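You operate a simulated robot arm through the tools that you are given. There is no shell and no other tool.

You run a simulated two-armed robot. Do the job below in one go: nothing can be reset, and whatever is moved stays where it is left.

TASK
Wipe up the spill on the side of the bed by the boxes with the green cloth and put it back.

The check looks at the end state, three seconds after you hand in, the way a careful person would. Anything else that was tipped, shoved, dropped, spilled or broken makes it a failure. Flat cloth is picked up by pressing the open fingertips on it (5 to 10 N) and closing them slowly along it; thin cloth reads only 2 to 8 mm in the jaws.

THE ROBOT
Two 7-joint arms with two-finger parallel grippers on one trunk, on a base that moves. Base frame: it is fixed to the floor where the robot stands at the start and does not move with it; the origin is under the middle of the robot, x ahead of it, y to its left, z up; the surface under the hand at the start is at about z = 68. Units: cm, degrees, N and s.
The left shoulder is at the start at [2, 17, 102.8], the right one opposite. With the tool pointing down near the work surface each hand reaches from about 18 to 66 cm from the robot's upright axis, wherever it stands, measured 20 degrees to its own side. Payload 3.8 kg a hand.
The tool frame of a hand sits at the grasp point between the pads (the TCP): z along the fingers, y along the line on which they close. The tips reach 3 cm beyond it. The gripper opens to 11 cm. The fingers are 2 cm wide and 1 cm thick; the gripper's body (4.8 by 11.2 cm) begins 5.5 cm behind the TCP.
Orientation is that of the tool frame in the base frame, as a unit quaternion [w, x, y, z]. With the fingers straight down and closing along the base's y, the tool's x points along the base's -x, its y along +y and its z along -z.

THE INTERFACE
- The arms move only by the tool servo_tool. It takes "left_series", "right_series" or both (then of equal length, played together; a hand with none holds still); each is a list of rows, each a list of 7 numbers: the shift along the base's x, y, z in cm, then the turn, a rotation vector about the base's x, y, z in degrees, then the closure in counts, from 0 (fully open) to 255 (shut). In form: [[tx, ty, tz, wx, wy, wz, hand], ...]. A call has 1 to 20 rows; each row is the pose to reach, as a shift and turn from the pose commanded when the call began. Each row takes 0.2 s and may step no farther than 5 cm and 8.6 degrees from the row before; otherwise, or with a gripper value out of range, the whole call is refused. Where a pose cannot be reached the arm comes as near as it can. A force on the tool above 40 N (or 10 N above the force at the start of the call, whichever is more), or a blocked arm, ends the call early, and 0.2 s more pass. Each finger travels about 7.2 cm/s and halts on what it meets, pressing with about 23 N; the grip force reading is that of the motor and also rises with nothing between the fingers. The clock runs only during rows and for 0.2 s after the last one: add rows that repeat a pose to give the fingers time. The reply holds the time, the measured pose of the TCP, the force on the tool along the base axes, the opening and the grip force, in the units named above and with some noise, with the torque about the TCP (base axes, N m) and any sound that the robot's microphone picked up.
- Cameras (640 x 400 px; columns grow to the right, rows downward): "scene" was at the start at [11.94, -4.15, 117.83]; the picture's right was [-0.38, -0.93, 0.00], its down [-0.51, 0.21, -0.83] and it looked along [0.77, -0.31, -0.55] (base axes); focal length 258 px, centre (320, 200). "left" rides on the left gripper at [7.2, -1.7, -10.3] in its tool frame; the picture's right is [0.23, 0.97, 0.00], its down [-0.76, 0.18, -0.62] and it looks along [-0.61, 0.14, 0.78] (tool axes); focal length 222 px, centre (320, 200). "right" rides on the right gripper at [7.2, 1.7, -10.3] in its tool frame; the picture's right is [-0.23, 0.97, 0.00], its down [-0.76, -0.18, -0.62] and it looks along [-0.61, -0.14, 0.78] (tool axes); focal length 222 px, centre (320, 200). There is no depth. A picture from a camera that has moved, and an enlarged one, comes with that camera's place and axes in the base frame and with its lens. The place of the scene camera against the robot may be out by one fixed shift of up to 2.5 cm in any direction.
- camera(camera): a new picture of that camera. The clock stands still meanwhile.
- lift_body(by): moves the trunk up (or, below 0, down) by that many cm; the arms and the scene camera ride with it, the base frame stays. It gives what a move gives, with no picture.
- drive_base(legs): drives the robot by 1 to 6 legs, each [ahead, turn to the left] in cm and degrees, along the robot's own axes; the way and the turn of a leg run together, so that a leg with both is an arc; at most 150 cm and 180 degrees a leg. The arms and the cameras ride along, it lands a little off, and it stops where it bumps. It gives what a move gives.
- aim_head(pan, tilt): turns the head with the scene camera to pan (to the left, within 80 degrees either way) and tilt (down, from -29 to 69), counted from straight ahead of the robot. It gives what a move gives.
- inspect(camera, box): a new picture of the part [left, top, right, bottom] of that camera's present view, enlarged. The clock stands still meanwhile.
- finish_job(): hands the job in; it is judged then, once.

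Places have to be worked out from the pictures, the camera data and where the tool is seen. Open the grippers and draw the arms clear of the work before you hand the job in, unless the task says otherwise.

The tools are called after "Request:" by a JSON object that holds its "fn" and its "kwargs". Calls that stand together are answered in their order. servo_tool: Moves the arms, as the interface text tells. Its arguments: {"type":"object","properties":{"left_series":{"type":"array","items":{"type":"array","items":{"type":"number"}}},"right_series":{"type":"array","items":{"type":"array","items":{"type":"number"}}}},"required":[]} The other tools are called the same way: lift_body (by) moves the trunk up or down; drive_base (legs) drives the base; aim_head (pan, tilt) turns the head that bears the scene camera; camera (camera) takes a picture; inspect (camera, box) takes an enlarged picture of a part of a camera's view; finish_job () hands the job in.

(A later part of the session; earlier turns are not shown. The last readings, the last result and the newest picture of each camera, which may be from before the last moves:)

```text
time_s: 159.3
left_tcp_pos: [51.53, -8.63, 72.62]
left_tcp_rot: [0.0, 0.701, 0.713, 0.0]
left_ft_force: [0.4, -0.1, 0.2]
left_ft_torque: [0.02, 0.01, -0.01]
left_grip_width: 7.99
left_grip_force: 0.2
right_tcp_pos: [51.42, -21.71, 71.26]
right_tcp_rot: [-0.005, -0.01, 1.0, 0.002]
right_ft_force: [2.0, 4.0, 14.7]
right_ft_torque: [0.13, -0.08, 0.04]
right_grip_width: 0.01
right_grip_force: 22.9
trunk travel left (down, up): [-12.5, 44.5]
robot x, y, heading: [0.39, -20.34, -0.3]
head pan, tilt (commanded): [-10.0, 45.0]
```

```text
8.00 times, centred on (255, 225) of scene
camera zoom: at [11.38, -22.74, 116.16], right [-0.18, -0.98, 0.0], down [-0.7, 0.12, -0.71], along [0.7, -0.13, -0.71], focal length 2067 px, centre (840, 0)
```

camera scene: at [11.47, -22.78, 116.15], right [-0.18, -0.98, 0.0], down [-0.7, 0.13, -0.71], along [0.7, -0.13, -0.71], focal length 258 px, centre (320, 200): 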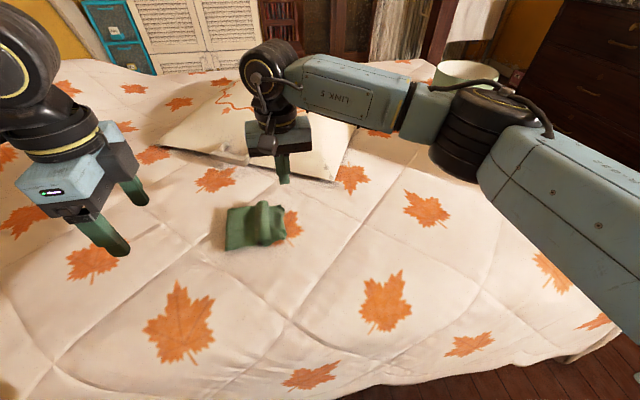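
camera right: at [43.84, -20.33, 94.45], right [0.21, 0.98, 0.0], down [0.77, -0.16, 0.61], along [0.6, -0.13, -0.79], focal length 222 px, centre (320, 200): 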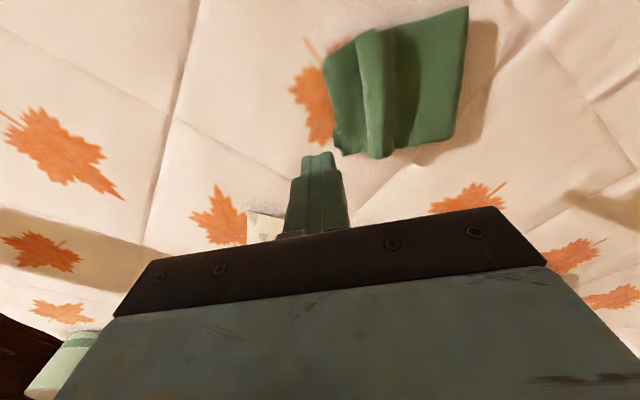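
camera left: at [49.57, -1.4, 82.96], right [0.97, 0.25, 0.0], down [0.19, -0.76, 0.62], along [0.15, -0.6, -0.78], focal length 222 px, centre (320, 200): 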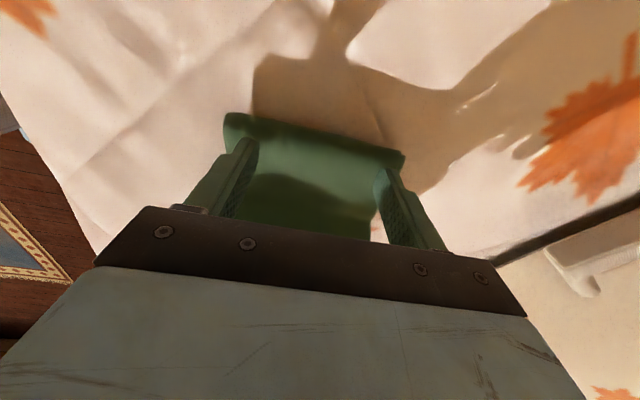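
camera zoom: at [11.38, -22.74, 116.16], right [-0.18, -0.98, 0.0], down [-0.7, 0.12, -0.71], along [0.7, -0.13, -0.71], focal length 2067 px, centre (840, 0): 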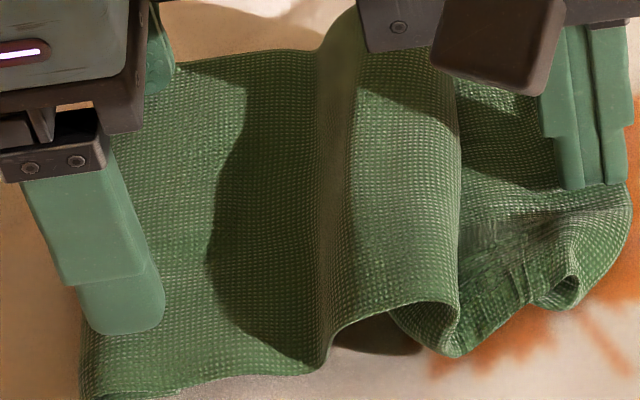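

The +y edge is a fold with about 3–4 cm of hem tucked under, so pulling alone would not flatten it. Better: pick the cloth up by the free −y hem with the left hand so it hangs out straight, then lay it down from the +y end. I first withdraw both hands.

Request:
{"fn": "servo_tool", "kwargs": {"left_series": [[0, 0, 2, 0, 0, 0, 70], [0, 0.5, 6, 0, 0, 0, 70], [0, 1, 10, 0, 0, 0, 70], [-1, 2, 14, 0, 0, 0, 70], [-4, 4, 17, 0, 0, 0, 70], [-7, 6, 19, 0, 0, 0, 70], [-10, 8, 20, 0, 0, 0, 70], [-12, 9, 20, 0, 0, 0, 70]], "right_series": [[0, 0, 1, 0, 0, 0, 255], [0, 0, 4, 0, 0, 0, 255], [0, -1, 8, 0, 0, 0, 255], [-2, -3, 12, 0, 0, 0, 255], [-4, -6, 15, 0, 0, 0, 255], [-6, -9, 18, 0, 0, 0, 220], [-8, -13, 20, 0, 0, 0, 180], [-10, -17, 21, 0, 0, 0, 140]]}}

Request:
{"fn": "servo_tool", "kwargs": {"left_series": [[0, 0, 0, 0, 0, 8.5, 80], [0, 0, 0, 0, 0, 17, 90], [0, 0, 0, 0, 0, 25.5, 100], [0, 0, 0, 0, 0, 34, 110], [0, 0, 0, 0, 0, 42.5, 116], [0, 0, 0, 0, 0, 51, 116], [0, 0, 0, 0, 0, 59.5, 116], [0, 0, 0, 0, 0, 68, 116], [0, 0, 0, 0, 0, 76.5, 116], [0, 0, 0, 0, 0, 85, 116], [0, 0, 0, 0, 0, 90, 116]], "right_series": [[-1, -2, 0, 0, 0, 0, 100], [-2, -4, 0, 0, 0, 0, 60], [-3, -6, 0, 0, 0, 0, 20], [-4, -8, 0, 0, 0, 0, 0], [-5, -10, 0, 0, 0, 0, 0], [-6, -12, 0, 0, 0, 0, 0], [-7, -14, 0, 0, 0, 0, 0], [-8, -16, 0, 0, 0, 0, 0], [-9, -18, 0, 0, 0, 0, 0], [-10, -20, 0, 0, 0, 0, 0], [-10, -20, 0, 0, 0, 0, 0]]}}

Request:
{"fn": "servo_tool", "kwargs": {"left_series": [[0.6, 0, 0, 0, 0, 8.5, 116], [1.2, -0.5, 0, 0, 0, 17, 116], [1.8, -1, 0, 0, 0, 25.5, 116], [2.4, -1.5, 0, 0, 0, 34, 116], [3, -2, 0, 0, 0, 42.5, 116], [3.6, -3, 0, 0, 0, 51, 116], [4.2, -4, 0, 0, 0, 59.5, 116], [4.8, -5, 0, 0, 0, 68, 116], [5.4, -6, 0, 0, 0, 76.5, 116], [6, -7, 0, 0, 0, 85, 116], [6, -8, 0, 0, 0, 90, 116]]}}

Request:
{"fn": "camera", "kwargs": {"camera": "scene"}}

Request:
{"fn": "inspect", "kwargs": {"camera": "scene", "box": [200, 180, 320, 255]}}

Request:
{"fn": "camera", "kwargs": {"camera": "left"}}

```text
time_s: 161.2
left_tcp_pos: [39.15, 0.34, 92.75]
left_tcp_rot: [0.0, 0.7, 0.714, 0.0]
left_ft_force: [0.0, 1.1, 0.7]
left_ft_torque: [0.0, -0.01, 0.01]
left_grip_width: 7.97
left_grip_force: 0.1
right_tcp_pos: [41.5, -38.73, 92.34]
right_tcp_rot: [-0.006, -0.009, 1.0, 0.002]
right_ft_force: [1.0, 0.0, 0.2]
right_ft_torque: [0.02, -0.01, 0.0]
right_grip_width: 4.96
right_grip_force: 0.1
trunk travel left (down, up): [-12.5, 44.5]
robot x, y, heading: [-0.3, -20.62, -0.1]
head pan, tilt (commanded): [-10.0, 45.0]
```

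```text
time_s: 163.6
left_tcp_pos: [39.25, 0.47, 92.6]
left_tcp_rot: [0.0, -0.01, 1.0, 0.001]
left_ft_force: [0.7, 0.0, 0.4]
left_ft_torque: [0.0, -0.02, -0.03]
left_grip_width: 5.98
left_grip_force: 0.1
right_tcp_pos: [31.5, -58.7, 92.22]
right_tcp_rot: [-0.006, -0.011, 1.0, 0.003]
right_ft_force: [0.2, -0.3, 0.6]
right_ft_torque: [-0.03, 0.01, 0.03]
right_grip_width: 11.0
right_grip_force: 0.1
trunk travel left (down, up): [-12.5, 44.5]
robot x, y, heading: [-0.14, -20.79, -0.1]
head pan, tilt (commanded): [-10.0, 45.0]
```

```text
time_s: 165.9
left_tcp_pos: [45.27, -7.68, 92.62]
left_tcp_rot: [0.0, 0.714, -0.7, 0.0]
left_ft_force: [0.0, 0.9, -0.2]
left_ft_torque: [0.01, 0.0, 0.01]
left_grip_width: 5.98
left_grip_force: 0.1
right_tcp_pos: [31.54, -58.81, 92.15]
right_tcp_rot: [-0.006, -0.01, 1.0, 0.002]
right_ft_force: [-0.1, 0.2, -0.1]
right_ft_torque: [0.03, -0.03, -0.02]
right_grip_width: 10.98
right_grip_force: 0.0
trunk travel left (down, up): [-12.5, 44.5]
robot x, y, heading: [-0.2, -20.25, -0.3]
head pan, tilt (commanded): [-10.0, 45.0]
```

```text
taken
camera scene: at [11.47, -22.79, 116.15], right [-0.18, -0.98, 0.0], down [-0.7, 0.13, -0.71], along [0.7, -0.12, -0.71], focal length 258 px, centre (320, 200)
```

scene: 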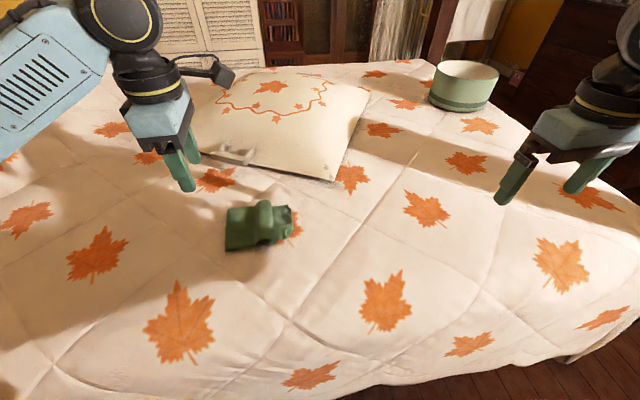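

```text
5.33 times, centred on (260, 218) of scene
camera zoom: at [11.47, -22.79, 116.15], right [-0.18, -0.98, 0.0], down [-0.7, 0.13, -0.71], along [0.7, -0.12, -0.71], focal length 1378 px, centre (640, 107)
```

zoom: 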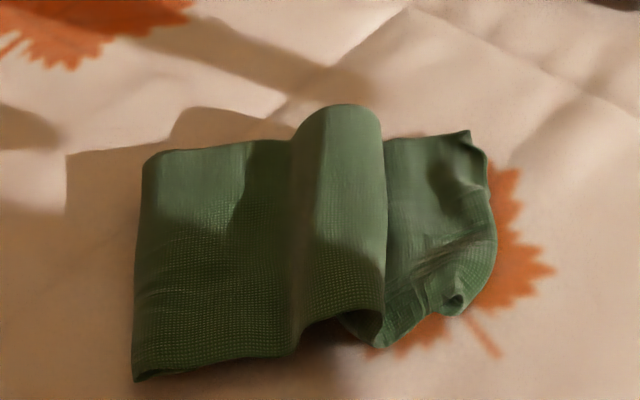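

```text
taken
camera left: at [47.04, -14.77, 102.87], right [-0.97, -0.25, 0.0], down [-0.19, 0.76, 0.62], along [-0.15, 0.6, -0.78], focal length 222 px, centre (320, 200)
```

left: 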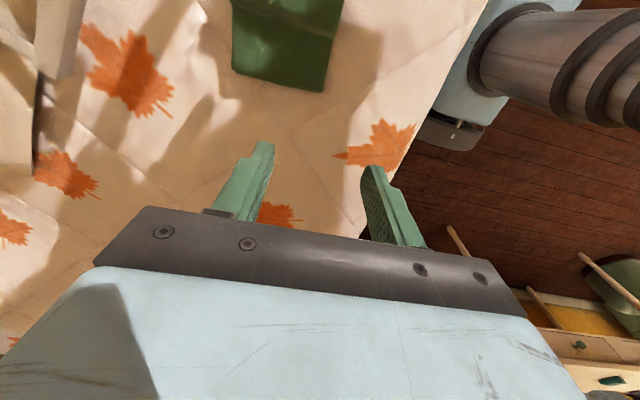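

The −y flap is now about 4.5 cm wide (y ≈ −21.4 to −16.9), enough to grasp as a single layer. I bring the left hand (closing along x, 6 cm open) above it.

Request:
{"fn": "servo_tool", "kwargs": {"left_series": [[1.2, -2.5, -2, 0, 0, 0, 116], [2.4, -5, -4, 0, 0, 0, 116], [3.6, -7.5, -6.5, 0, 0, 0, 116], [4.8, -10, -9.5, 0, 0, 0, 116], [6, -12.2, -13, 0, 0, 0, 116], [6.2, -12.7, -15.5, 0, 0, 0, 116], [6.2, -12.7, -15.5, 0, 0, 0, 116]]}}

Request:
{"fn": "camera", "kwargs": {"camera": "left"}}

Request:
{"fn": "inspect", "kwargs": {"camera": "left", "box": [200, 80, 440, 230]}}

```text
time_s: 167.6
left_tcp_pos: [51.47, -20.41, 77.18]
left_tcp_rot: [0.0, 0.714, -0.701, 0.0]
left_ft_force: [0.9, -1.0, 0.3]
left_ft_torque: [-0.01, 0.06, 0.0]
left_grip_width: 5.99
left_grip_force: 0.0
right_tcp_pos: [31.51, -58.8, 92.07]
right_tcp_rot: [-0.006, -0.01, 1.0, 0.001]
right_ft_force: [-0.6, -0.2, 0.0]
right_ft_torque: [0.01, 0.03, 0.02]
right_grip_width: 10.99
right_grip_force: 0.1
trunk travel left (down, up): [-12.5, 44.5]
robot x, y, heading: [0.09, -20.5, -0.2]
head pan, tilt (commanded): [-10.0, 45.0]
```

```text
taken
camera left: at [53.22, -27.61, 87.43], right [-0.97, -0.25, 0.0], down [-0.19, 0.76, 0.62], along [-0.15, 0.6, -0.78], focal length 222 px, centre (320, 200)
```

left: 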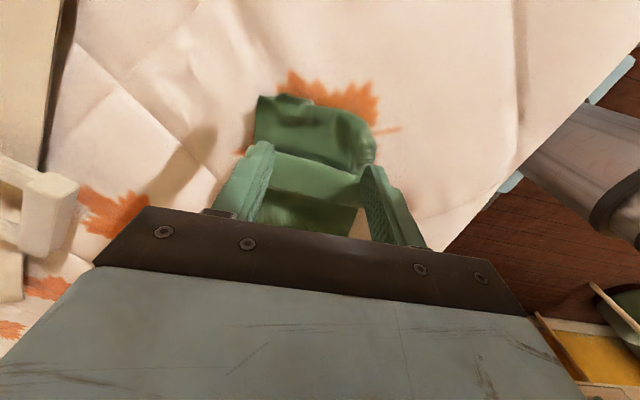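

```text
2.67 times, centred on (320, 155) of left
camera zoom: at [53.22, -27.61, 87.43], right [-0.97, -0.25, 0.0], down [-0.19, 0.76, 0.62], along [-0.15, 0.6, -0.78], focal length 592 px, centre (320, 320)
```

zoom: 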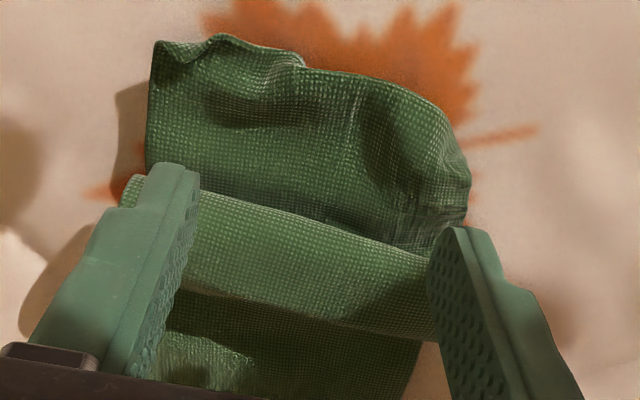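

The free hem is at y ≈ −22.6 and the ridge edge at −18.9, centre x ≈ 52. I lower the left fingertips onto the flap at [52, −21.4].

Request:
{"fn": "servo_tool", "kwargs": {"left_series": [[0.3, -0.5, -2, 0, 0, 0, 116], [0.5, -1, -4, 0, 0, 0, 116], [0.5, -1, -5, 0, 0, 0, 116], [0.5, -1, -5.5, 0, 0, 0, 116], [0.5, -1, -5.8, 0, 0, 0, 116], [0.5, -1, -5.8, 0, 0, 0, 116]]}}

Request:
{"fn": "servo_tool", "kwargs": {"left_series": [[0, 0, -0.15, 0, 0, 0, 116], [0, 0, -0.25, 0, 0, 0, 116], [0, 0, -0.25, 0, 0, 0, 116]]}}

Request:
{"fn": "camera", "kwargs": {"camera": "left"}}

```text
time_s: 168.9
left_tcp_pos: [51.92, -21.46, 71.2]
left_tcp_rot: [0.0, 0.714, -0.7, 0.0]
left_ft_force: [-0.1, 0.3, 1.3]
left_ft_torque: [0.01, -0.02, -0.03]
left_grip_width: 5.99
left_grip_force: 0.1
right_tcp_pos: [31.51, -58.79, 92.01]
right_tcp_rot: [-0.006, -0.01, 1.0, 0.002]
right_ft_force: [-0.2, 0.0, 0.3]
right_ft_torque: [0.01, 0.01, 0.02]
right_grip_width: 11.0
right_grip_force: 0.0
trunk travel left (down, up): [-12.5, 44.5]
robot x, y, heading: [-0.14, -20.56, -0.2]
head pan, tilt (commanded): [-10.0, 45.0]
```

```text
time_s: 169.8
left_tcp_pos: [51.92, -21.34, 71.18]
left_tcp_rot: [-0.001, 0.713, -0.701, 0.002]
left_ft_force: [-2.5, 1.7, 14.1]
left_ft_torque: [0.01, 0.33, -0.06]
left_grip_width: 5.99
left_grip_force: 0.0
right_tcp_pos: [31.56, -58.72, 92.17]
right_tcp_rot: [-0.005, -0.01, 1.0, 0.002]
right_ft_force: [-0.5, -0.2, 1.0]
right_ft_torque: [0.03, -0.03, 0.0]
right_grip_width: 11.0
right_grip_force: 0.1
trunk travel left (down, up): [-12.5, 44.5]
robot x, y, heading: [-0.32, -20.35, -0.3]
head pan, tilt (commanded): [-10.0, 45.0]
```

```text
taken
camera left: at [53.77, -28.57, 81.5], right [-0.97, -0.24, 0.0], down [-0.19, 0.76, 0.62], along [-0.15, 0.6, -0.78], focal length 222 px, centre (320, 200)
```

left: 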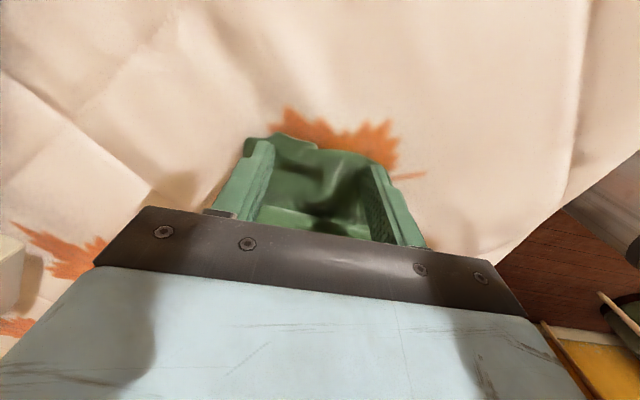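

Firm contact (14 N). I close the left fingers slowly to pinch the flap.

Request:
{"fn": "servo_tool", "kwargs": {"left_series": [[0, 0, 0.05, 0, 0, 0, 124], [0, 0, 0.05, 0, 0, 0, 132], [0, 0, 0.05, 0, 0, 0, 140], [0, 0, 0.05, 0, 0, 0, 148], [0, 0, 0.05, 0, 0, 0, 156], [0, 0, 0.05, 0, 0, 0, 164], [0, 0, 0.05, 0, 0, 0, 172], [0, 0, 0.05, 0, 0, 0, 180], [0, 0, 0.05, 0, 0, 0, 188], [0, 0, 0.05, 0, 0, 0, 196], [0, 0, 0.05, 0, 0, 0, 204], [0, 0, 0.05, 0, 0, 0, 212], [0, 0, 0.05, 0, 0, 0, 220], [0, 0, 0.05, 0, 0, 0, 228], [0, 0, 0.05, 0, 0, 0, 236], [0, 0, 0.05, 0, 0, 0, 244], [0, 0, 0.05, 0, 0, 0, 255], [0, 0, 0.05, 0, 0, 0, 255], [0, 0, 0.05, 0, 0, 0, 255]]}}

Request:
{"fn": "camera", "kwargs": {"camera": "left"}}

Request:
{"fn": "inspect", "kwargs": {"camera": "left", "box": [200, 80, 440, 230]}}

```text
time_s: 173.8
left_tcp_pos: [52.06, -21.37, 71.25]
left_tcp_rot: [-0.002, 0.714, -0.7, 0.001]
left_ft_force: [4.3, -0.8, 15.7]
left_ft_torque: [-0.06, -0.14, 0.06]
left_grip_width: 0.38
left_grip_force: 22.6
right_tcp_pos: [31.46, -58.69, 92.2]
right_tcp_rot: [-0.005, -0.009, 1.0, 0.002]
right_ft_force: [0.3, 0.2, 0.2]
right_ft_torque: [-0.02, 0.0, -0.02]
right_grip_width: 11.02
right_grip_force: 0.0
trunk travel left (down, up): [-12.5, 44.5]
robot x, y, heading: [-0.2, -20.65, -0.4]
head pan, tilt (commanded): [-10.0, 45.0]
```

```text
taken
camera left: at [53.77, -28.54, 81.49], right [-0.97, -0.25, 0.0], down [-0.19, 0.76, 0.62], along [-0.15, 0.6, -0.78], focal length 222 px, centre (320, 200)
```

left: 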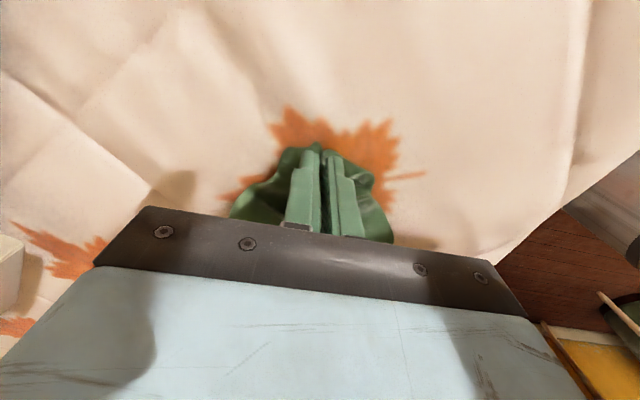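

```text
2.67 times, centred on (320, 155) of left
camera zoom: at [53.77, -28.54, 81.49], right [-0.97, -0.25, 0.0], down [-0.19, 0.76, 0.62], along [-0.15, 0.6, -0.78], focal length 592 px, centre (320, 320)
```

zoom: 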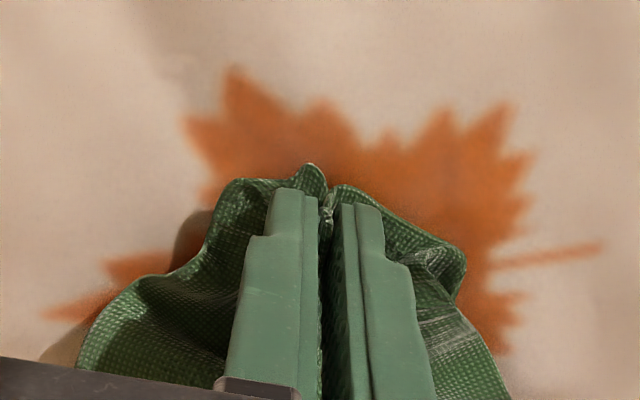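

The flap is pinched (4 mm in the jaws). I lift it up and over towards +y so that the whole cloth comes off and hangs straight.

Request:
{"fn": "servo_tool", "kwargs": {"left_series": [[0, 0.5, 1.5, 0, 0, 0, 255], [0, 1, 4, 0, 0, 0, 255], [0, 2, 7, 0, 0, 0, 255], [0, 4, 10, 0, 0, 0, 255], [0, 6.5, 13, 0, 0, 0, 255], [0, 9.5, 16, 0, 0, 0, 255], [0, 12.5, 19, 0, 0, 0, 255], [0, 15.5, 22, 0, 0, 0, 255], [0, 18.5, 24.5, 0, 0, 0, 255], [0, 20.5, 26.5, 0, 0, 0, 255], [0, 20.5, 26.5, 0, 0, 0, 255], [0, 20.5, 26.5, 0, 0, 0, 255]]}}

Request:
{"fn": "camera", "kwargs": {"camera": "scene"}}

Request:
{"fn": "inspect", "kwargs": {"camera": "scene", "box": [120, 80, 320, 205]}}

Request:
{"fn": "camera", "kwargs": {"camera": "left"}}

```text
time_s: 176.3
left_tcp_pos: [52.11, -0.79, 97.69]
left_tcp_rot: [0.0, 0.714, -0.7, 0.0]
left_ft_force: [0.1, -0.4, -0.5]
left_ft_torque: [-0.01, 0.02, -0.01]
left_grip_width: 0.39
left_grip_force: 23.4
right_tcp_pos: [31.6, -58.75, 92.24]
right_tcp_rot: [-0.007, -0.009, 1.0, 0.002]
right_ft_force: [0.6, -0.5, 0.1]
right_ft_torque: [-0.02, 0.02, -0.03]
right_grip_width: 10.99
right_grip_force: 0.0
trunk travel left (down, up): [-12.5, 44.5]
robot x, y, heading: [-0.6, -20.76, -0.2]
head pan, tilt (commanded): [-10.0, 45.0]
```

```text
taken
camera scene: at [11.47, -22.77, 116.15], right [-0.18, -0.98, 0.0], down [-0.7, 0.12, -0.71], along [0.7, -0.12, -0.71], focal length 258 px, centre (320, 200)
```

scene: 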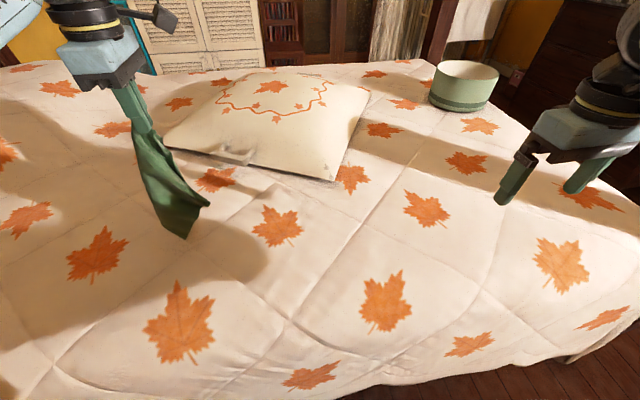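

```text
3.20 times, centred on (220, 142) of scene
camera zoom: at [11.47, -22.77, 116.15], right [-0.18, -0.98, 0.0], down [-0.7, 0.12, -0.71], along [0.7, -0.12, -0.71], focal length 827 px, centre (640, 384)
```

zoom: 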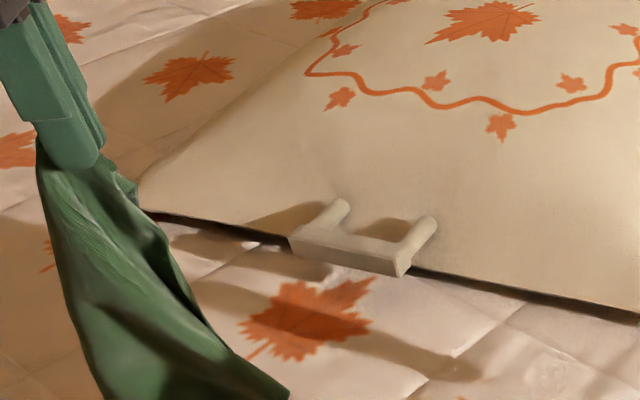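

```text
taken
camera left: at [53.88, -8.08, 108.05], right [-0.97, -0.25, 0.0], down [-0.19, 0.76, 0.62], along [-0.15, 0.6, -0.78], focal length 222 px, centre (320, 200)
```

left: 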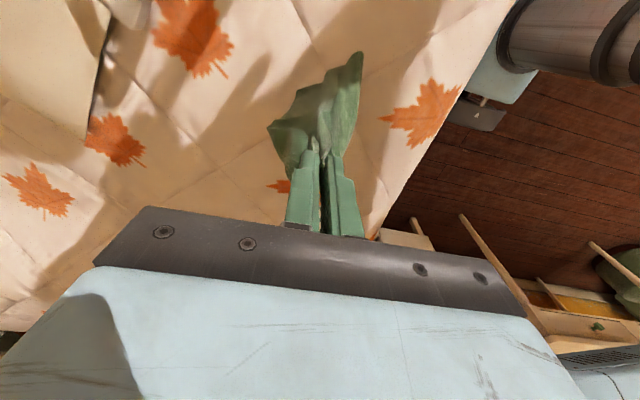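

The cloth now hangs out straight from its hem, with its lower edge running along x. I move it to start over y ≈ +2.2, x ≈ 51.3 and let it settle, then lower till its edge touches the bed.

Request:
{"fn": "servo_tool", "kwargs": {"left_series": [[-0.3, 1, 0, 0, 0, 0, 255], [-0.6, 2, 0, 0, 0, 0, 255], [-0.8, 3, 0, 0, 0, 0, 255], [-0.8, 3, 0, 0, 0, 0, 255], [-0.8, 3, 0, 0, 0, 0, 255], [-0.8, 3, 0, 0, 0, 0, 255], [-0.8, 3, -1, 0, 0, 0, 255], [-0.8, 3, -2, 0, 0, 0, 255], [-0.8, 3, -3, 0, 0, 0, 255], [-0.8, 3, -3, 0, 0, 0, 255], [-0.8, 3, -3, 0, 0, 0, 255]]}}

Request:
{"fn": "camera", "kwargs": {"camera": "scene"}}

Request:
{"fn": "camera", "kwargs": {"camera": "left"}}

Request:
{"fn": "inspect", "kwargs": {"camera": "scene", "box": [90, 120, 250, 250]}}

Request:
{"fn": "camera", "kwargs": {"camera": "right"}}

```text
time_s: 178.8
left_tcp_pos: [51.25, 2.17, 94.67]
left_tcp_rot: [0.0, 0.714, -0.7, 0.001]
left_ft_force: [-0.3, 0.6, -0.2]
left_ft_torque: [0.01, 0.02, 0.01]
left_grip_width: 0.38
left_grip_force: 22.5
right_tcp_pos: [31.56, -58.73, 92.14]
right_tcp_rot: [-0.006, -0.01, 1.0, 0.001]
right_ft_force: [0.1, -0.3, 0.4]
right_ft_torque: [0.0, -0.02, 0.03]
right_grip_width: 11.01
right_grip_force: 0.0
trunk travel left (down, up): [-12.5, 44.5]
robot x, y, heading: [-0.26, -20.61, -0.0]
head pan, tilt (commanded): [-10.0, 45.0]
```

```text
taken
camera scene: at [11.47, -22.77, 116.15], right [-0.18, -0.98, 0.0], down [-0.7, 0.12, -0.71], along [0.7, -0.12, -0.71], focal length 258 px, centre (320, 200)
```

scene: 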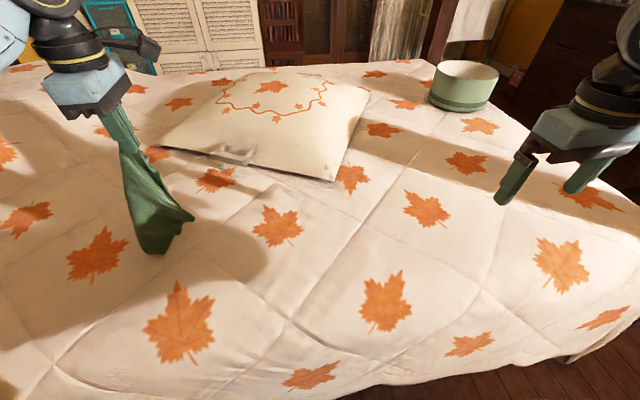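

```text
taken
camera left: at [52.94, -4.97, 104.98], right [-0.97, -0.25, 0.0], down [-0.19, 0.76, 0.62], along [-0.15, 0.6, -0.78], focal length 222 px, centre (320, 200)
```

left: 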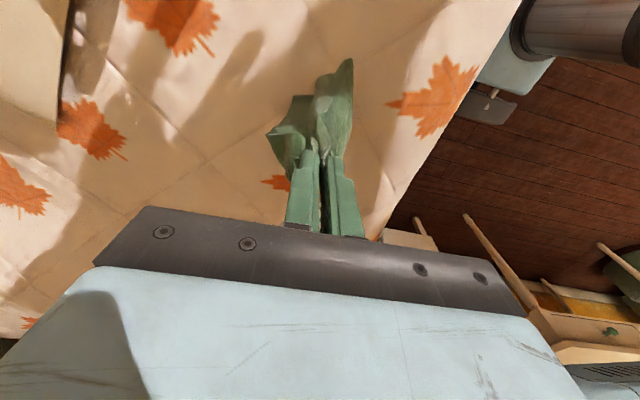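

```text
3.08 times, centred on (170, 185) of scene
camera zoom: at [11.47, -22.77, 116.15], right [-0.18, -0.98, 0.0], down [-0.7, 0.12, -0.71], along [0.7, -0.12, -0.71], focal length 795 px, centre (782, 246)
```

zoom: 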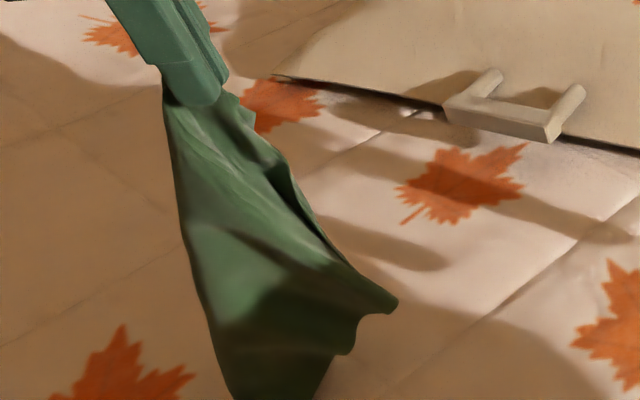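

```text
taken
camera right: at [24.49, -57.15, 102.51], right [0.21, 0.98, 0.0], down [0.77, -0.16, 0.61], along [0.6, -0.13, -0.79], focal length 222 px, centre (320, 200)
```

right: 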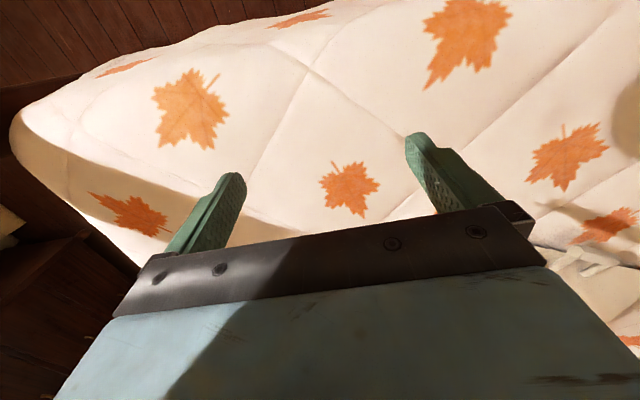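

The lower edge is just above or touching the bed, but seems a little curved. I enlarge the wrist view to judge its lie before laying it.

Request:
{"fn": "inspect", "kwargs": {"camera": "left", "box": [240, 40, 400, 190]}}

Request:
{"fn": "inspect", "kwargs": {"camera": "scene", "box": [110, 170, 230, 270]}}

```text
2.67 times, centred on (320, 115) of left
camera zoom: at [52.94, -4.97, 104.98], right [-0.97, -0.25, 0.0], down [-0.19, 0.76, 0.62], along [-0.15, 0.6, -0.78], focal length 592 px, centre (320, 427)
```

zoom: 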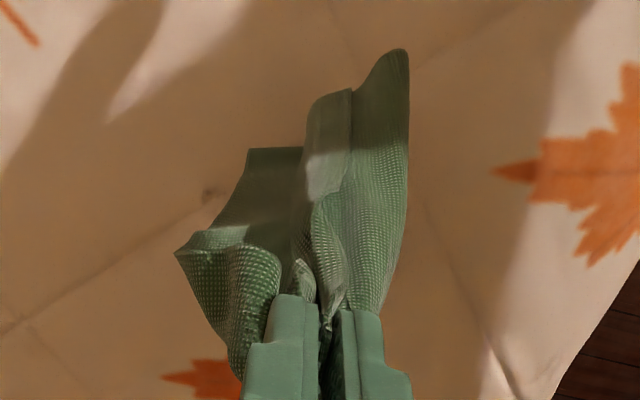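

```text
4.00 times, centred on (170, 220) of scene
camera zoom: at [11.47, -22.77, 116.15], right [-0.18, -0.98, 0.0], down [-0.7, 0.12, -0.71], along [0.7, -0.12, -0.71], focal length 1033 px, centre (920, 120)
```

zoom: 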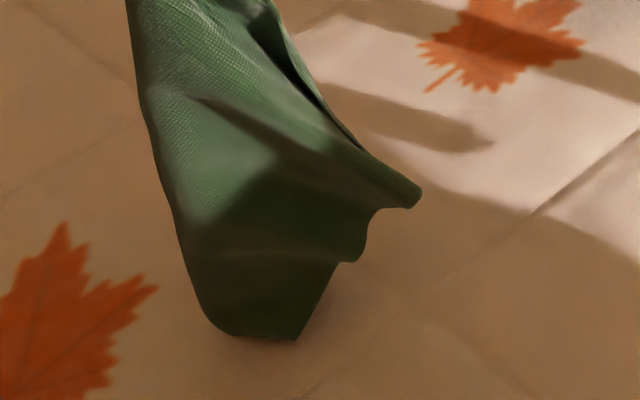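

The cloth hangs in a soft curve, with its lower edge a bit beyond the tool in +y. I raise it slightly, shift 2 cm to −y, let it settle, and lay the first half with a slanting move (down and to −y together).

Request:
{"fn": "servo_tool", "kwargs": {"left_series": [[0, 0, 1, 0, 0, 0, 255], [0, -1, 1.5, 0, 0, 0, 255], [0, -2, 1.5, 0, 0, 0, 255], [0, -2, 1.5, 0, 0, 0, 255], [0, -2, 1.5, 0, 0, 0, 255], [0, -2, 0.5, 0, 0, 0, 255], [0, -2, -0.5, 0, 0, 0, 255], [0, -2.8, -1.5, 0, 0, 0, 255], [0, -4, -2.7, 0, 0, 0, 255], [0, -5.2, -3.9, 0, 0, 0, 255], [0, -6.4, -5.1, 0, 0, 0, 255], [0, -7.6, -6.3, 0, 0, 0, 255], [0, -8.8, -7.5, 0, 0, 0, 255], [0, -10, -8.7, 0, 0, 0, 255], [0, -10, -8.7, 0, 0, 0, 255]]}}

Request:
{"fn": "camera", "kwargs": {"camera": "scene"}}

Request:
{"fn": "inspect", "kwargs": {"camera": "scene", "box": [110, 150, 270, 270]}}

Request:
{"fn": "camera", "kwargs": {"camera": "left"}}

```text
time_s: 181.9
left_tcp_pos: [51.23, -7.94, 85.96]
left_tcp_rot: [0.0, 0.714, -0.7, 0.0]
left_ft_force: [0.2, 0.1, -0.8]
left_ft_torque: [-0.03, 0.0, 0.02]
left_grip_width: 0.35
left_grip_force: 23.4
right_tcp_pos: [31.71, -58.78, 92.19]
right_tcp_rot: [-0.006, -0.009, 1.0, 0.002]
right_ft_force: [-0.3, 0.7, -0.1]
right_ft_torque: [-0.03, 0.05, -0.01]
right_grip_width: 10.97
right_grip_force: 0.1
trunk travel left (down, up): [-12.5, 44.5]
robot x, y, heading: [0.17, -20.86, -0.2]
head pan, tilt (commanded): [-10.0, 45.0]
```

```text
taken
camera scene: at [11.47, -22.77, 116.15], right [-0.18, -0.98, 0.0], down [-0.7, 0.12, -0.71], along [0.7, -0.12, -0.71], focal length 258 px, centre (320, 200)
```

scene: 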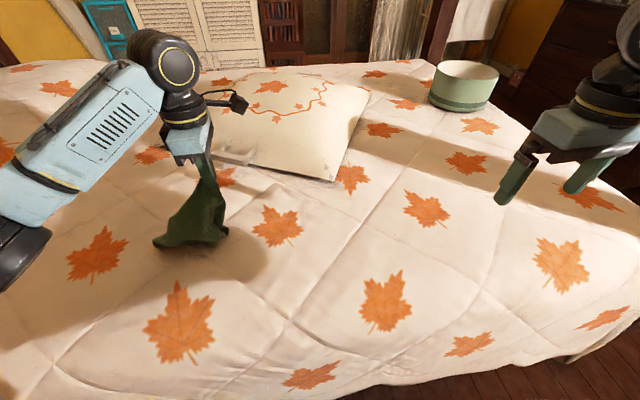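

```text
3.33 times, centred on (190, 210) of scene
camera zoom: at [11.47, -22.77, 116.15], right [-0.18, -0.98, 0.0], down [-0.7, 0.12, -0.71], along [0.7, -0.12, -0.71], focal length 861 px, centre (753, 167)
```

zoom: 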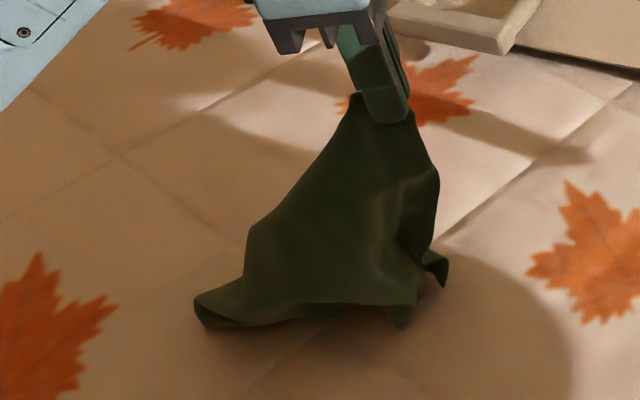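

```text
taken
camera left: at [52.97, -15.11, 96.2], right [-0.97, -0.25, 0.0], down [-0.19, 0.76, 0.62], along [-0.15, 0.6, -0.78], focal length 222 px, centre (320, 200)
```

left: 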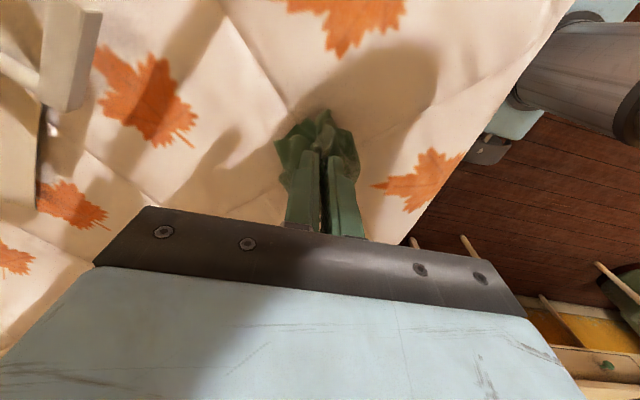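

The cloth is coming down nicely with its far edge lying at about y ≈ +8; the final pull to −y will draw it back to +2. I continue lowering toward y = −15, z = 72.

Request:
{"fn": "servo_tool", "kwargs": {"left_series": [[0, -0.8, -1.3, 0, 0, 0, 255], [0, -1.6, -2.6, 0, 0, 0, 255], [0, -2.4, -3.9, 0, 0, 0, 255], [0, -3.2, -5.2, 0, 0, 0, 255], [0, -4, -6.5, 0, 0, 0, 255], [0, -4.8, -7.8, 0, 0, 0, 255], [0, -5.6, -9.1, 0, 0, 0, 255], [0, -6.4, -10.4, 0, 0, 0, 255], [0, -7.2, -11.7, 0, 0, 0, 255], [0, -8, -12.8, 0, 0, 0, 255], [0, -8.8, -13.6, 0, 0, 0, 255], [0, -8.8, -13.6, 0, 0, 0, 255]]}}

Request:
{"fn": "inspect", "kwargs": {"camera": "scene", "box": [110, 150, 310, 275]}}

Request:
{"fn": "camera", "kwargs": {"camera": "left"}}

```text
time_s: 184.6
left_tcp_pos: [51.31, -16.49, 72.31]
left_tcp_rot: [-0.001, 0.714, -0.701, 0.0]
left_ft_force: [-0.3, -0.8, -0.3]
left_ft_torque: [0.01, -0.03, -0.03]
left_grip_width: 0.38
left_grip_force: 22.9
right_tcp_pos: [31.6, -58.73, 92.22]
right_tcp_rot: [-0.005, -0.011, 1.0, 0.001]
right_ft_force: [-0.2, -0.5, -0.2]
right_ft_torque: [0.02, 0.03, 0.01]
right_grip_width: 10.99
right_grip_force: 0.1
trunk travel left (down, up): [-12.5, 44.5]
robot x, y, heading: [-0.29, -20.42, -0.4]
head pan, tilt (commanded): [-10.0, 45.0]
```

```text
3.20 times, centred on (210, 212) of scene
camera zoom: at [11.47, -22.77, 116.15], right [-0.18, -0.98, 0.0], down [-0.7, 0.12, -0.71], along [0.7, -0.12, -0.71], focal length 827 px, centre (672, 160)
```

zoom: 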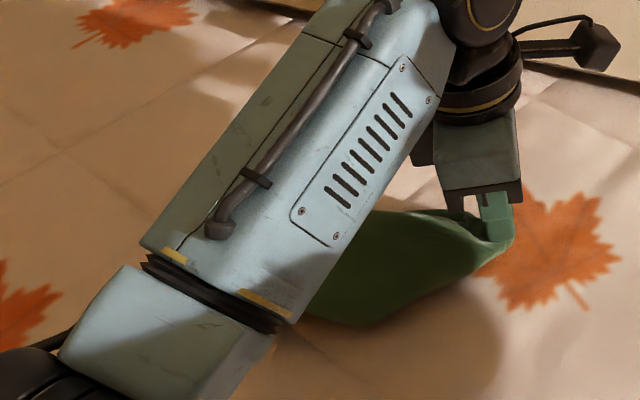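

```text
taken
camera left: at [52.96, -23.76, 82.61], right [-0.97, -0.25, 0.0], down [-0.19, 0.76, 0.62], along [-0.15, 0.6, -0.78], focal length 222 px, centre (320, 200)
```

left: 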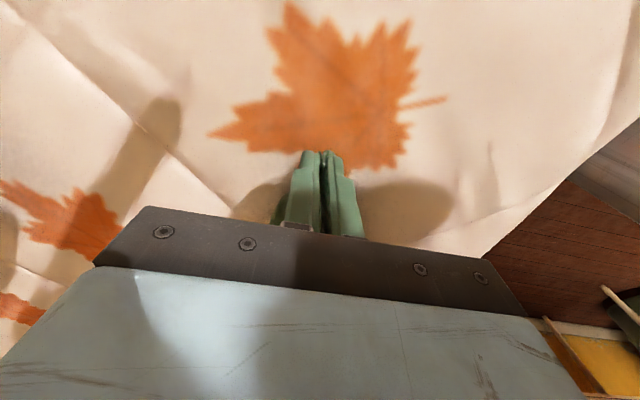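

The cloth lies spread behind the hand. I draw it on to −y until the hand is at y ≈ −21.4, which pulls it straight.

Request:
{"fn": "servo_tool", "kwargs": {"left_series": [[0, -0.6, -0.2, 0, 0, 0, 255], [0, -1.2, -0.4, 0, 0, 0, 255], [0, -1.8, -0.5, 0, 0, 0, 255], [0, -2.4, -0.5, 0, 0, 0, 255], [0, -3, -0.5, 0, 0, 0, 255], [0, -3.6, -0.5, 0, 0, 0, 255], [0, -4.2, -0.5, 0, 0, 0, 255], [0, -4.8, -0.5, 0, 0, 0, 255], [0, -4.8, -0.5, 0, 0, 0, 255]]}}

Request:
{"fn": "camera", "kwargs": {"camera": "scene"}}

Request:
{"fn": "inspect", "kwargs": {"camera": "scene", "box": [110, 150, 310, 275]}}

Request:
{"fn": "camera", "kwargs": {"camera": "left"}}

```text
time_s: 186.6
left_tcp_pos: [51.14, -21.23, 71.78]
left_tcp_rot: [0.0, 0.714, -0.701, 0.0]
left_ft_force: [-0.1, 1.0, 0.9]
left_ft_torque: [0.06, 0.0, 0.02]
left_grip_width: 0.36
left_grip_force: 23.0
right_tcp_pos: [31.49, -58.77, 92.15]
right_tcp_rot: [-0.007, -0.01, 1.0, 0.002]
right_ft_force: [0.2, -0.3, -0.1]
right_ft_torque: [-0.01, -0.02, 0.01]
right_grip_width: 10.98
right_grip_force: 0.0
trunk travel left (down, up): [-12.5, 44.5]
robot x, y, heading: [-0.34, -20.68, -0.3]
head pan, tilt (commanded): [-10.0, 45.0]
```

```text
taken
camera scene: at [11.47, -22.77, 116.15], right [-0.18, -0.98, 0.0], down [-0.7, 0.12, -0.71], along [0.7, -0.12, -0.71], focal length 258 px, centre (320, 200)
```

scene: 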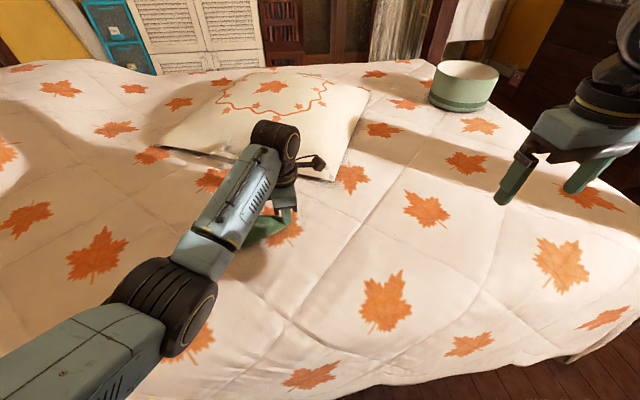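

```text
3.20 times, centred on (210, 212) of scene
camera zoom: at [11.47, -22.77, 116.15], right [-0.18, -0.98, 0.0], down [-0.7, 0.12, -0.71], along [0.7, -0.12, -0.71], focal length 827 px, centre (672, 160)
```

zoom: 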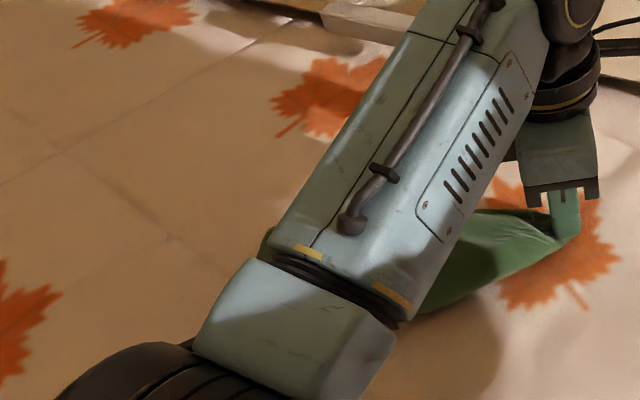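

```text
taken
camera left: at [52.93, -28.55, 82.1], right [-0.97, -0.25, 0.0], down [-0.19, 0.76, 0.62], along [-0.15, 0.6, -0.78], focal length 222 px, centre (320, 200)
```

left: 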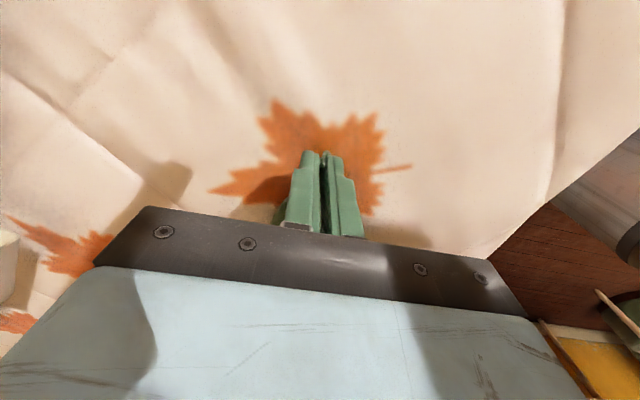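

The +y end is now back near y ≈ 0…+1. I press the tips lightly on the bed and open the fingers slowly to spread the gathered hem again.

Request:
{"fn": "servo_tool", "kwargs": {"left_series": [[0, 0, -0.2, 0, 0, 0, 255], [0, 0, -0.4, 0, 0, 0, 255], [0, 0, -0.5, 0, 0, 0, 255], [0, 0, -0.5, 0, 0, 0, 255]]}}

```text
time_s: 187.6
left_tcp_pos: [51.35, -21.41, 71.32]
left_tcp_rot: [-0.001, 0.714, -0.7, 0.0]
left_ft_force: [0.9, 0.7, 5.3]
left_ft_torque: [0.06, -0.03, -0.04]
left_grip_width: 0.38
left_grip_force: 23.3
right_tcp_pos: [31.56, -58.8, 92.13]
right_tcp_rot: [-0.006, -0.009, 1.0, 0.002]
right_ft_force: [0.3, 0.7, 0.1]
right_ft_torque: [-0.01, 0.01, 0.02]
right_grip_width: 11.01
right_grip_force: 0.1
trunk travel left (down, up): [-12.5, 44.5]
robot x, y, heading: [-0.25, -20.69, -0.3]
head pan, tilt (commanded): [-10.0, 45.0]
```

Request:
{"fn": "servo_tool", "kwargs": {"left_series": [[0, 0, -0.1, 0, 0, 0, 244], [0, 0, -0.1, 0, 0, 0, 237], [0, 0, -0.1, 0, 0, 0, 230], [0, 0, -0.1, 0, 0, 0, 223], [0, 0, -0.1, 0, 0, 0, 216], [0, 0, -0.1, 0, 0, 0, 209], [0, 0, -0.1, 0, 0, 0, 202], [0, 0, -0.1, 0, 0, 0, 195], [0, 0, -0.1, 0, 0, 0, 188], [0, 0, -0.1, 0, 0, 0, 181], [0, 0, -0.1, 0, 0, 0, 174], [0, 0, -0.1, 0, 0, 0, 167], [0, 0, -0.1, 0, 0, 0, 160], [0, 0, -0.1, 0, 0, 0, 153], [0, 0, -0.1, 0, 0, 0, 146], [0, 0, -0.1, 0, 0, 0, 139], [0, 0, -0.1, 0, 0, 0, 132], [0, 0, -0.1, 0, 0, 0, 125], [0, 0, -0.1, 0, 0, 0, 116], [0, 0, -0.1, 0, 0, 0, 116]]}}

Request:
{"fn": "camera", "kwargs": {"camera": "left"}}

Request:
{"fn": "inspect", "kwargs": {"camera": "left", "box": [200, 80, 440, 230]}}

```text
time_s: 191.8
left_tcp_pos: [51.21, -21.45, 71.27]
left_tcp_rot: [-0.001, 0.714, -0.7, 0.001]
left_ft_force: [5.3, -0.2, 13.7]
left_ft_torque: [0.06, 0.27, -0.03]
left_grip_width: 5.7
left_grip_force: 0.1
right_tcp_pos: [31.52, -58.64, 92.11]
right_tcp_rot: [-0.005, -0.009, 1.0, 0.002]
right_ft_force: [-0.6, 0.4, -0.1]
right_ft_torque: [0.01, -0.02, 0.04]
right_grip_width: 11.0
right_grip_force: 0.1
trunk travel left (down, up): [-12.5, 44.5]
robot x, y, heading: [-0.42, -20.3, -0.2]
head pan, tilt (commanded): [-10.0, 45.0]
```

```text
taken
camera left: at [52.91, -28.63, 81.54], right [-0.97, -0.25, 0.0], down [-0.19, 0.76, 0.62], along [-0.15, 0.6, -0.78], focal length 222 px, centre (320, 200)
```

left: 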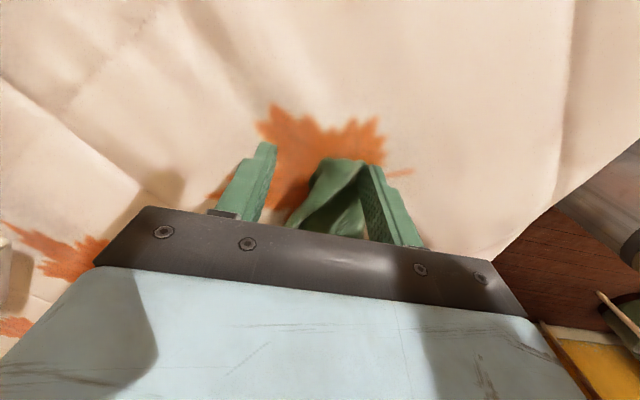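

```text
2.67 times, centred on (320, 155) of left
camera zoom: at [52.91, -28.63, 81.54], right [-0.97, -0.25, 0.0], down [-0.19, 0.76, 0.62], along [-0.15, 0.6, -0.78], focal length 592 px, centre (320, 320)
```

zoom: 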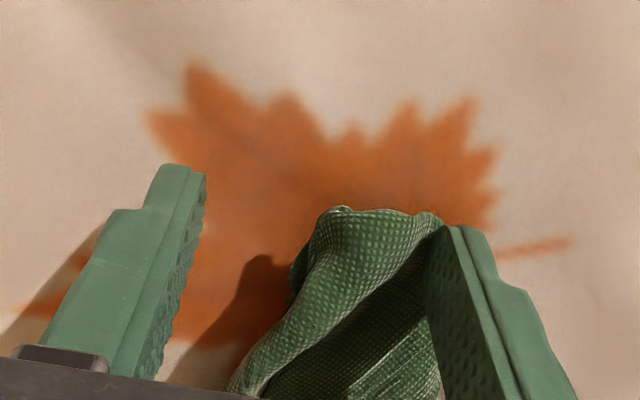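

The far finger slipped off, so the hem's end is still gathered at the near side. I lift the left hand straight up and away to see the whole cloth.

Request:
{"fn": "servo_tool", "kwargs": {"left_series": [[0, 0, 1.5, 0, 0, 0, 110], [0, 0, 4, 0, 0, 0, 110], [0, 1.5, 7, 0, 0, 0, 110], [-1, 3.5, 10, 0, 0, 0, 110], [-2, 6, 13, 0, 0, 0, 110], [-4, 9, 15, 0, 0, 0, 110], [-7, 12, 17, 0, 0, 0, 110], [-10, 15, 19, 0, 0, 0, 110], [-13, 18, 20, 0, 0, 0, 110], [-15, 21, 20, 0, 0, 0, 110], [-17, 25, 20, 0, 0, 0, 110]]}}

Request:
{"fn": "camera", "kwargs": {"camera": "scene"}}

Request:
{"fn": "inspect", "kwargs": {"camera": "scene", "box": [170, 170, 330, 270]}}

```text
time_s: 194.2
left_tcp_pos: [34.21, 3.51, 91.09]
left_tcp_rot: [0.0, 0.713, -0.701, 0.001]
left_ft_force: [0.6, -0.4, 0.4]
left_ft_torque: [-0.02, 0.01, 0.01]
left_grip_width: 6.28
left_grip_force: 0.1
right_tcp_pos: [31.62, -58.68, 92.11]
right_tcp_rot: [-0.006, -0.01, 1.0, 0.002]
right_ft_force: [0.3, -0.5, -0.6]
right_ft_torque: [0.04, 0.01, -0.02]
right_grip_width: 10.99
right_grip_force: 0.0
trunk travel left (down, up): [-12.5, 44.5]
robot x, y, heading: [-0.74, -20.53, -0.1]
head pan, tilt (commanded): [-10.0, 45.0]
```

```text
taken
camera scene: at [11.43, -22.73, 116.15], right [-0.18, -0.98, 0.0], down [-0.7, 0.12, -0.71], along [0.7, -0.13, -0.71], focal length 258 px, centre (320, 200)
```

scene: 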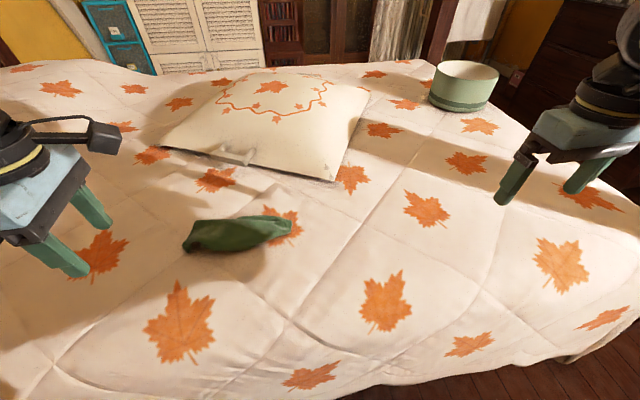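

```text
4.00 times, centred on (250, 220) of scene
camera zoom: at [11.43, -22.73, 116.15], right [-0.18, -0.98, 0.0], down [-0.7, 0.12, -0.71], along [0.7, -0.13, -0.71], focal length 1033 px, centre (600, 120)
```

zoom: 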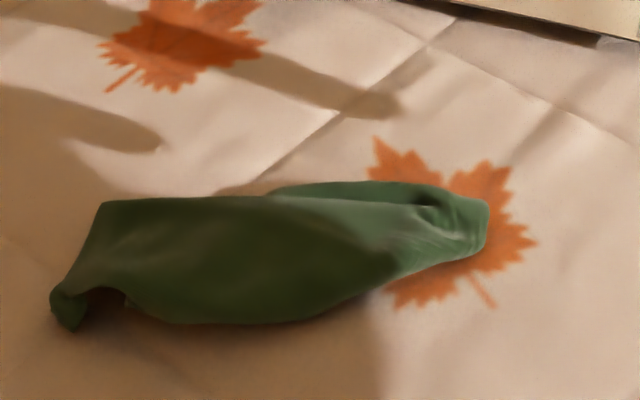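

The cloth lies stretched out full length again (y ≈ +3 to −22) over its place, but with its side edges tucked in. I look at it from above with the left wrist camera to see how to spread it.

Request:
{"fn": "servo_tool", "kwargs": {"left_series": [[3, -3, 0.5, 0, 0, 0, 110], [6, -6, 1, 0, 0, 0, 110], [9, -9, 1.5, 0, 0, 0, 110], [12, -12, 2, 0, 0, 0, 110], [15, -15, 2, 0, 0, 0, 110], [17, -18, 2, 0, 0, 0, 110]]}}

Request:
{"fn": "camera", "kwargs": {"camera": "left"}}

Request:
{"fn": "inspect", "kwargs": {"camera": "left", "box": [220, 30, 420, 155]}}

```text
time_s: 195.6
left_tcp_pos: [51.18, -14.55, 93.35]
left_tcp_rot: [0.0, 0.713, -0.701, 0.001]
left_ft_force: [0.1, -0.4, -0.2]
left_ft_torque: [0.02, -0.01, 0.02]
left_grip_width: 6.26
left_grip_force: 0.0
right_tcp_pos: [31.51, -58.82, 92.18]
right_tcp_rot: [-0.005, -0.01, 1.0, 0.002]
right_ft_force: [0.7, 0.5, -0.4]
right_ft_torque: [-0.01, 0.01, 0.02]
right_grip_width: 10.99
right_grip_force: 0.2
trunk travel left (down, up): [-12.5, 44.5]
robot x, y, heading: [-0.26, -20.75, -0.2]
head pan, tilt (commanded): [-10.0, 45.0]
```

```text
taken
camera left: at [52.93, -21.69, 103.55], right [-0.97, -0.25, 0.0], down [-0.19, 0.76, 0.62], along [-0.15, 0.6, -0.78], focal length 222 px, centre (320, 200)
```

left: 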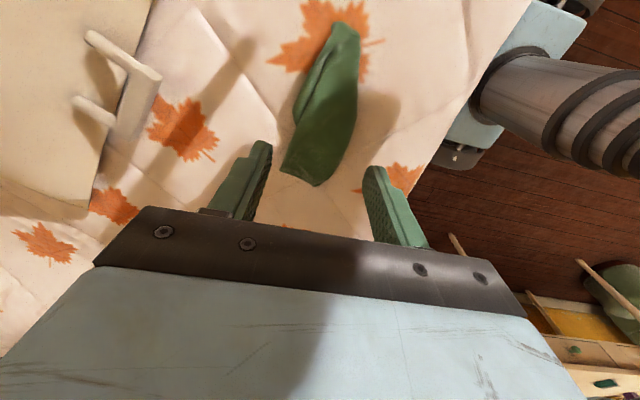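

```text
3.20 times, centred on (320, 92) of left
camera zoom: at [52.93, -21.69, 103.55], right [-0.97, -0.25, 0.0], down [-0.19, 0.76, 0.62], along [-0.15, 0.6, -0.78], focal length 711 px, centre (320, 544)
```

zoom: 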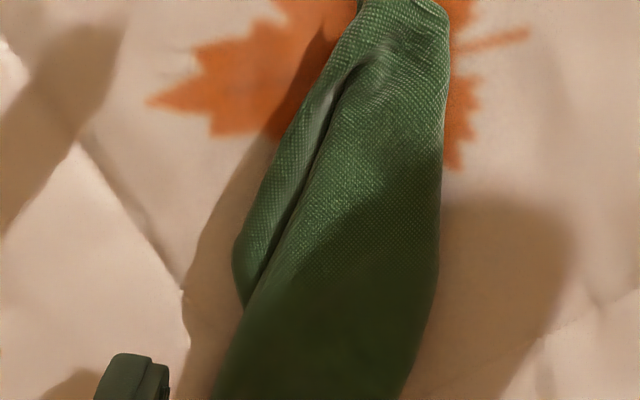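

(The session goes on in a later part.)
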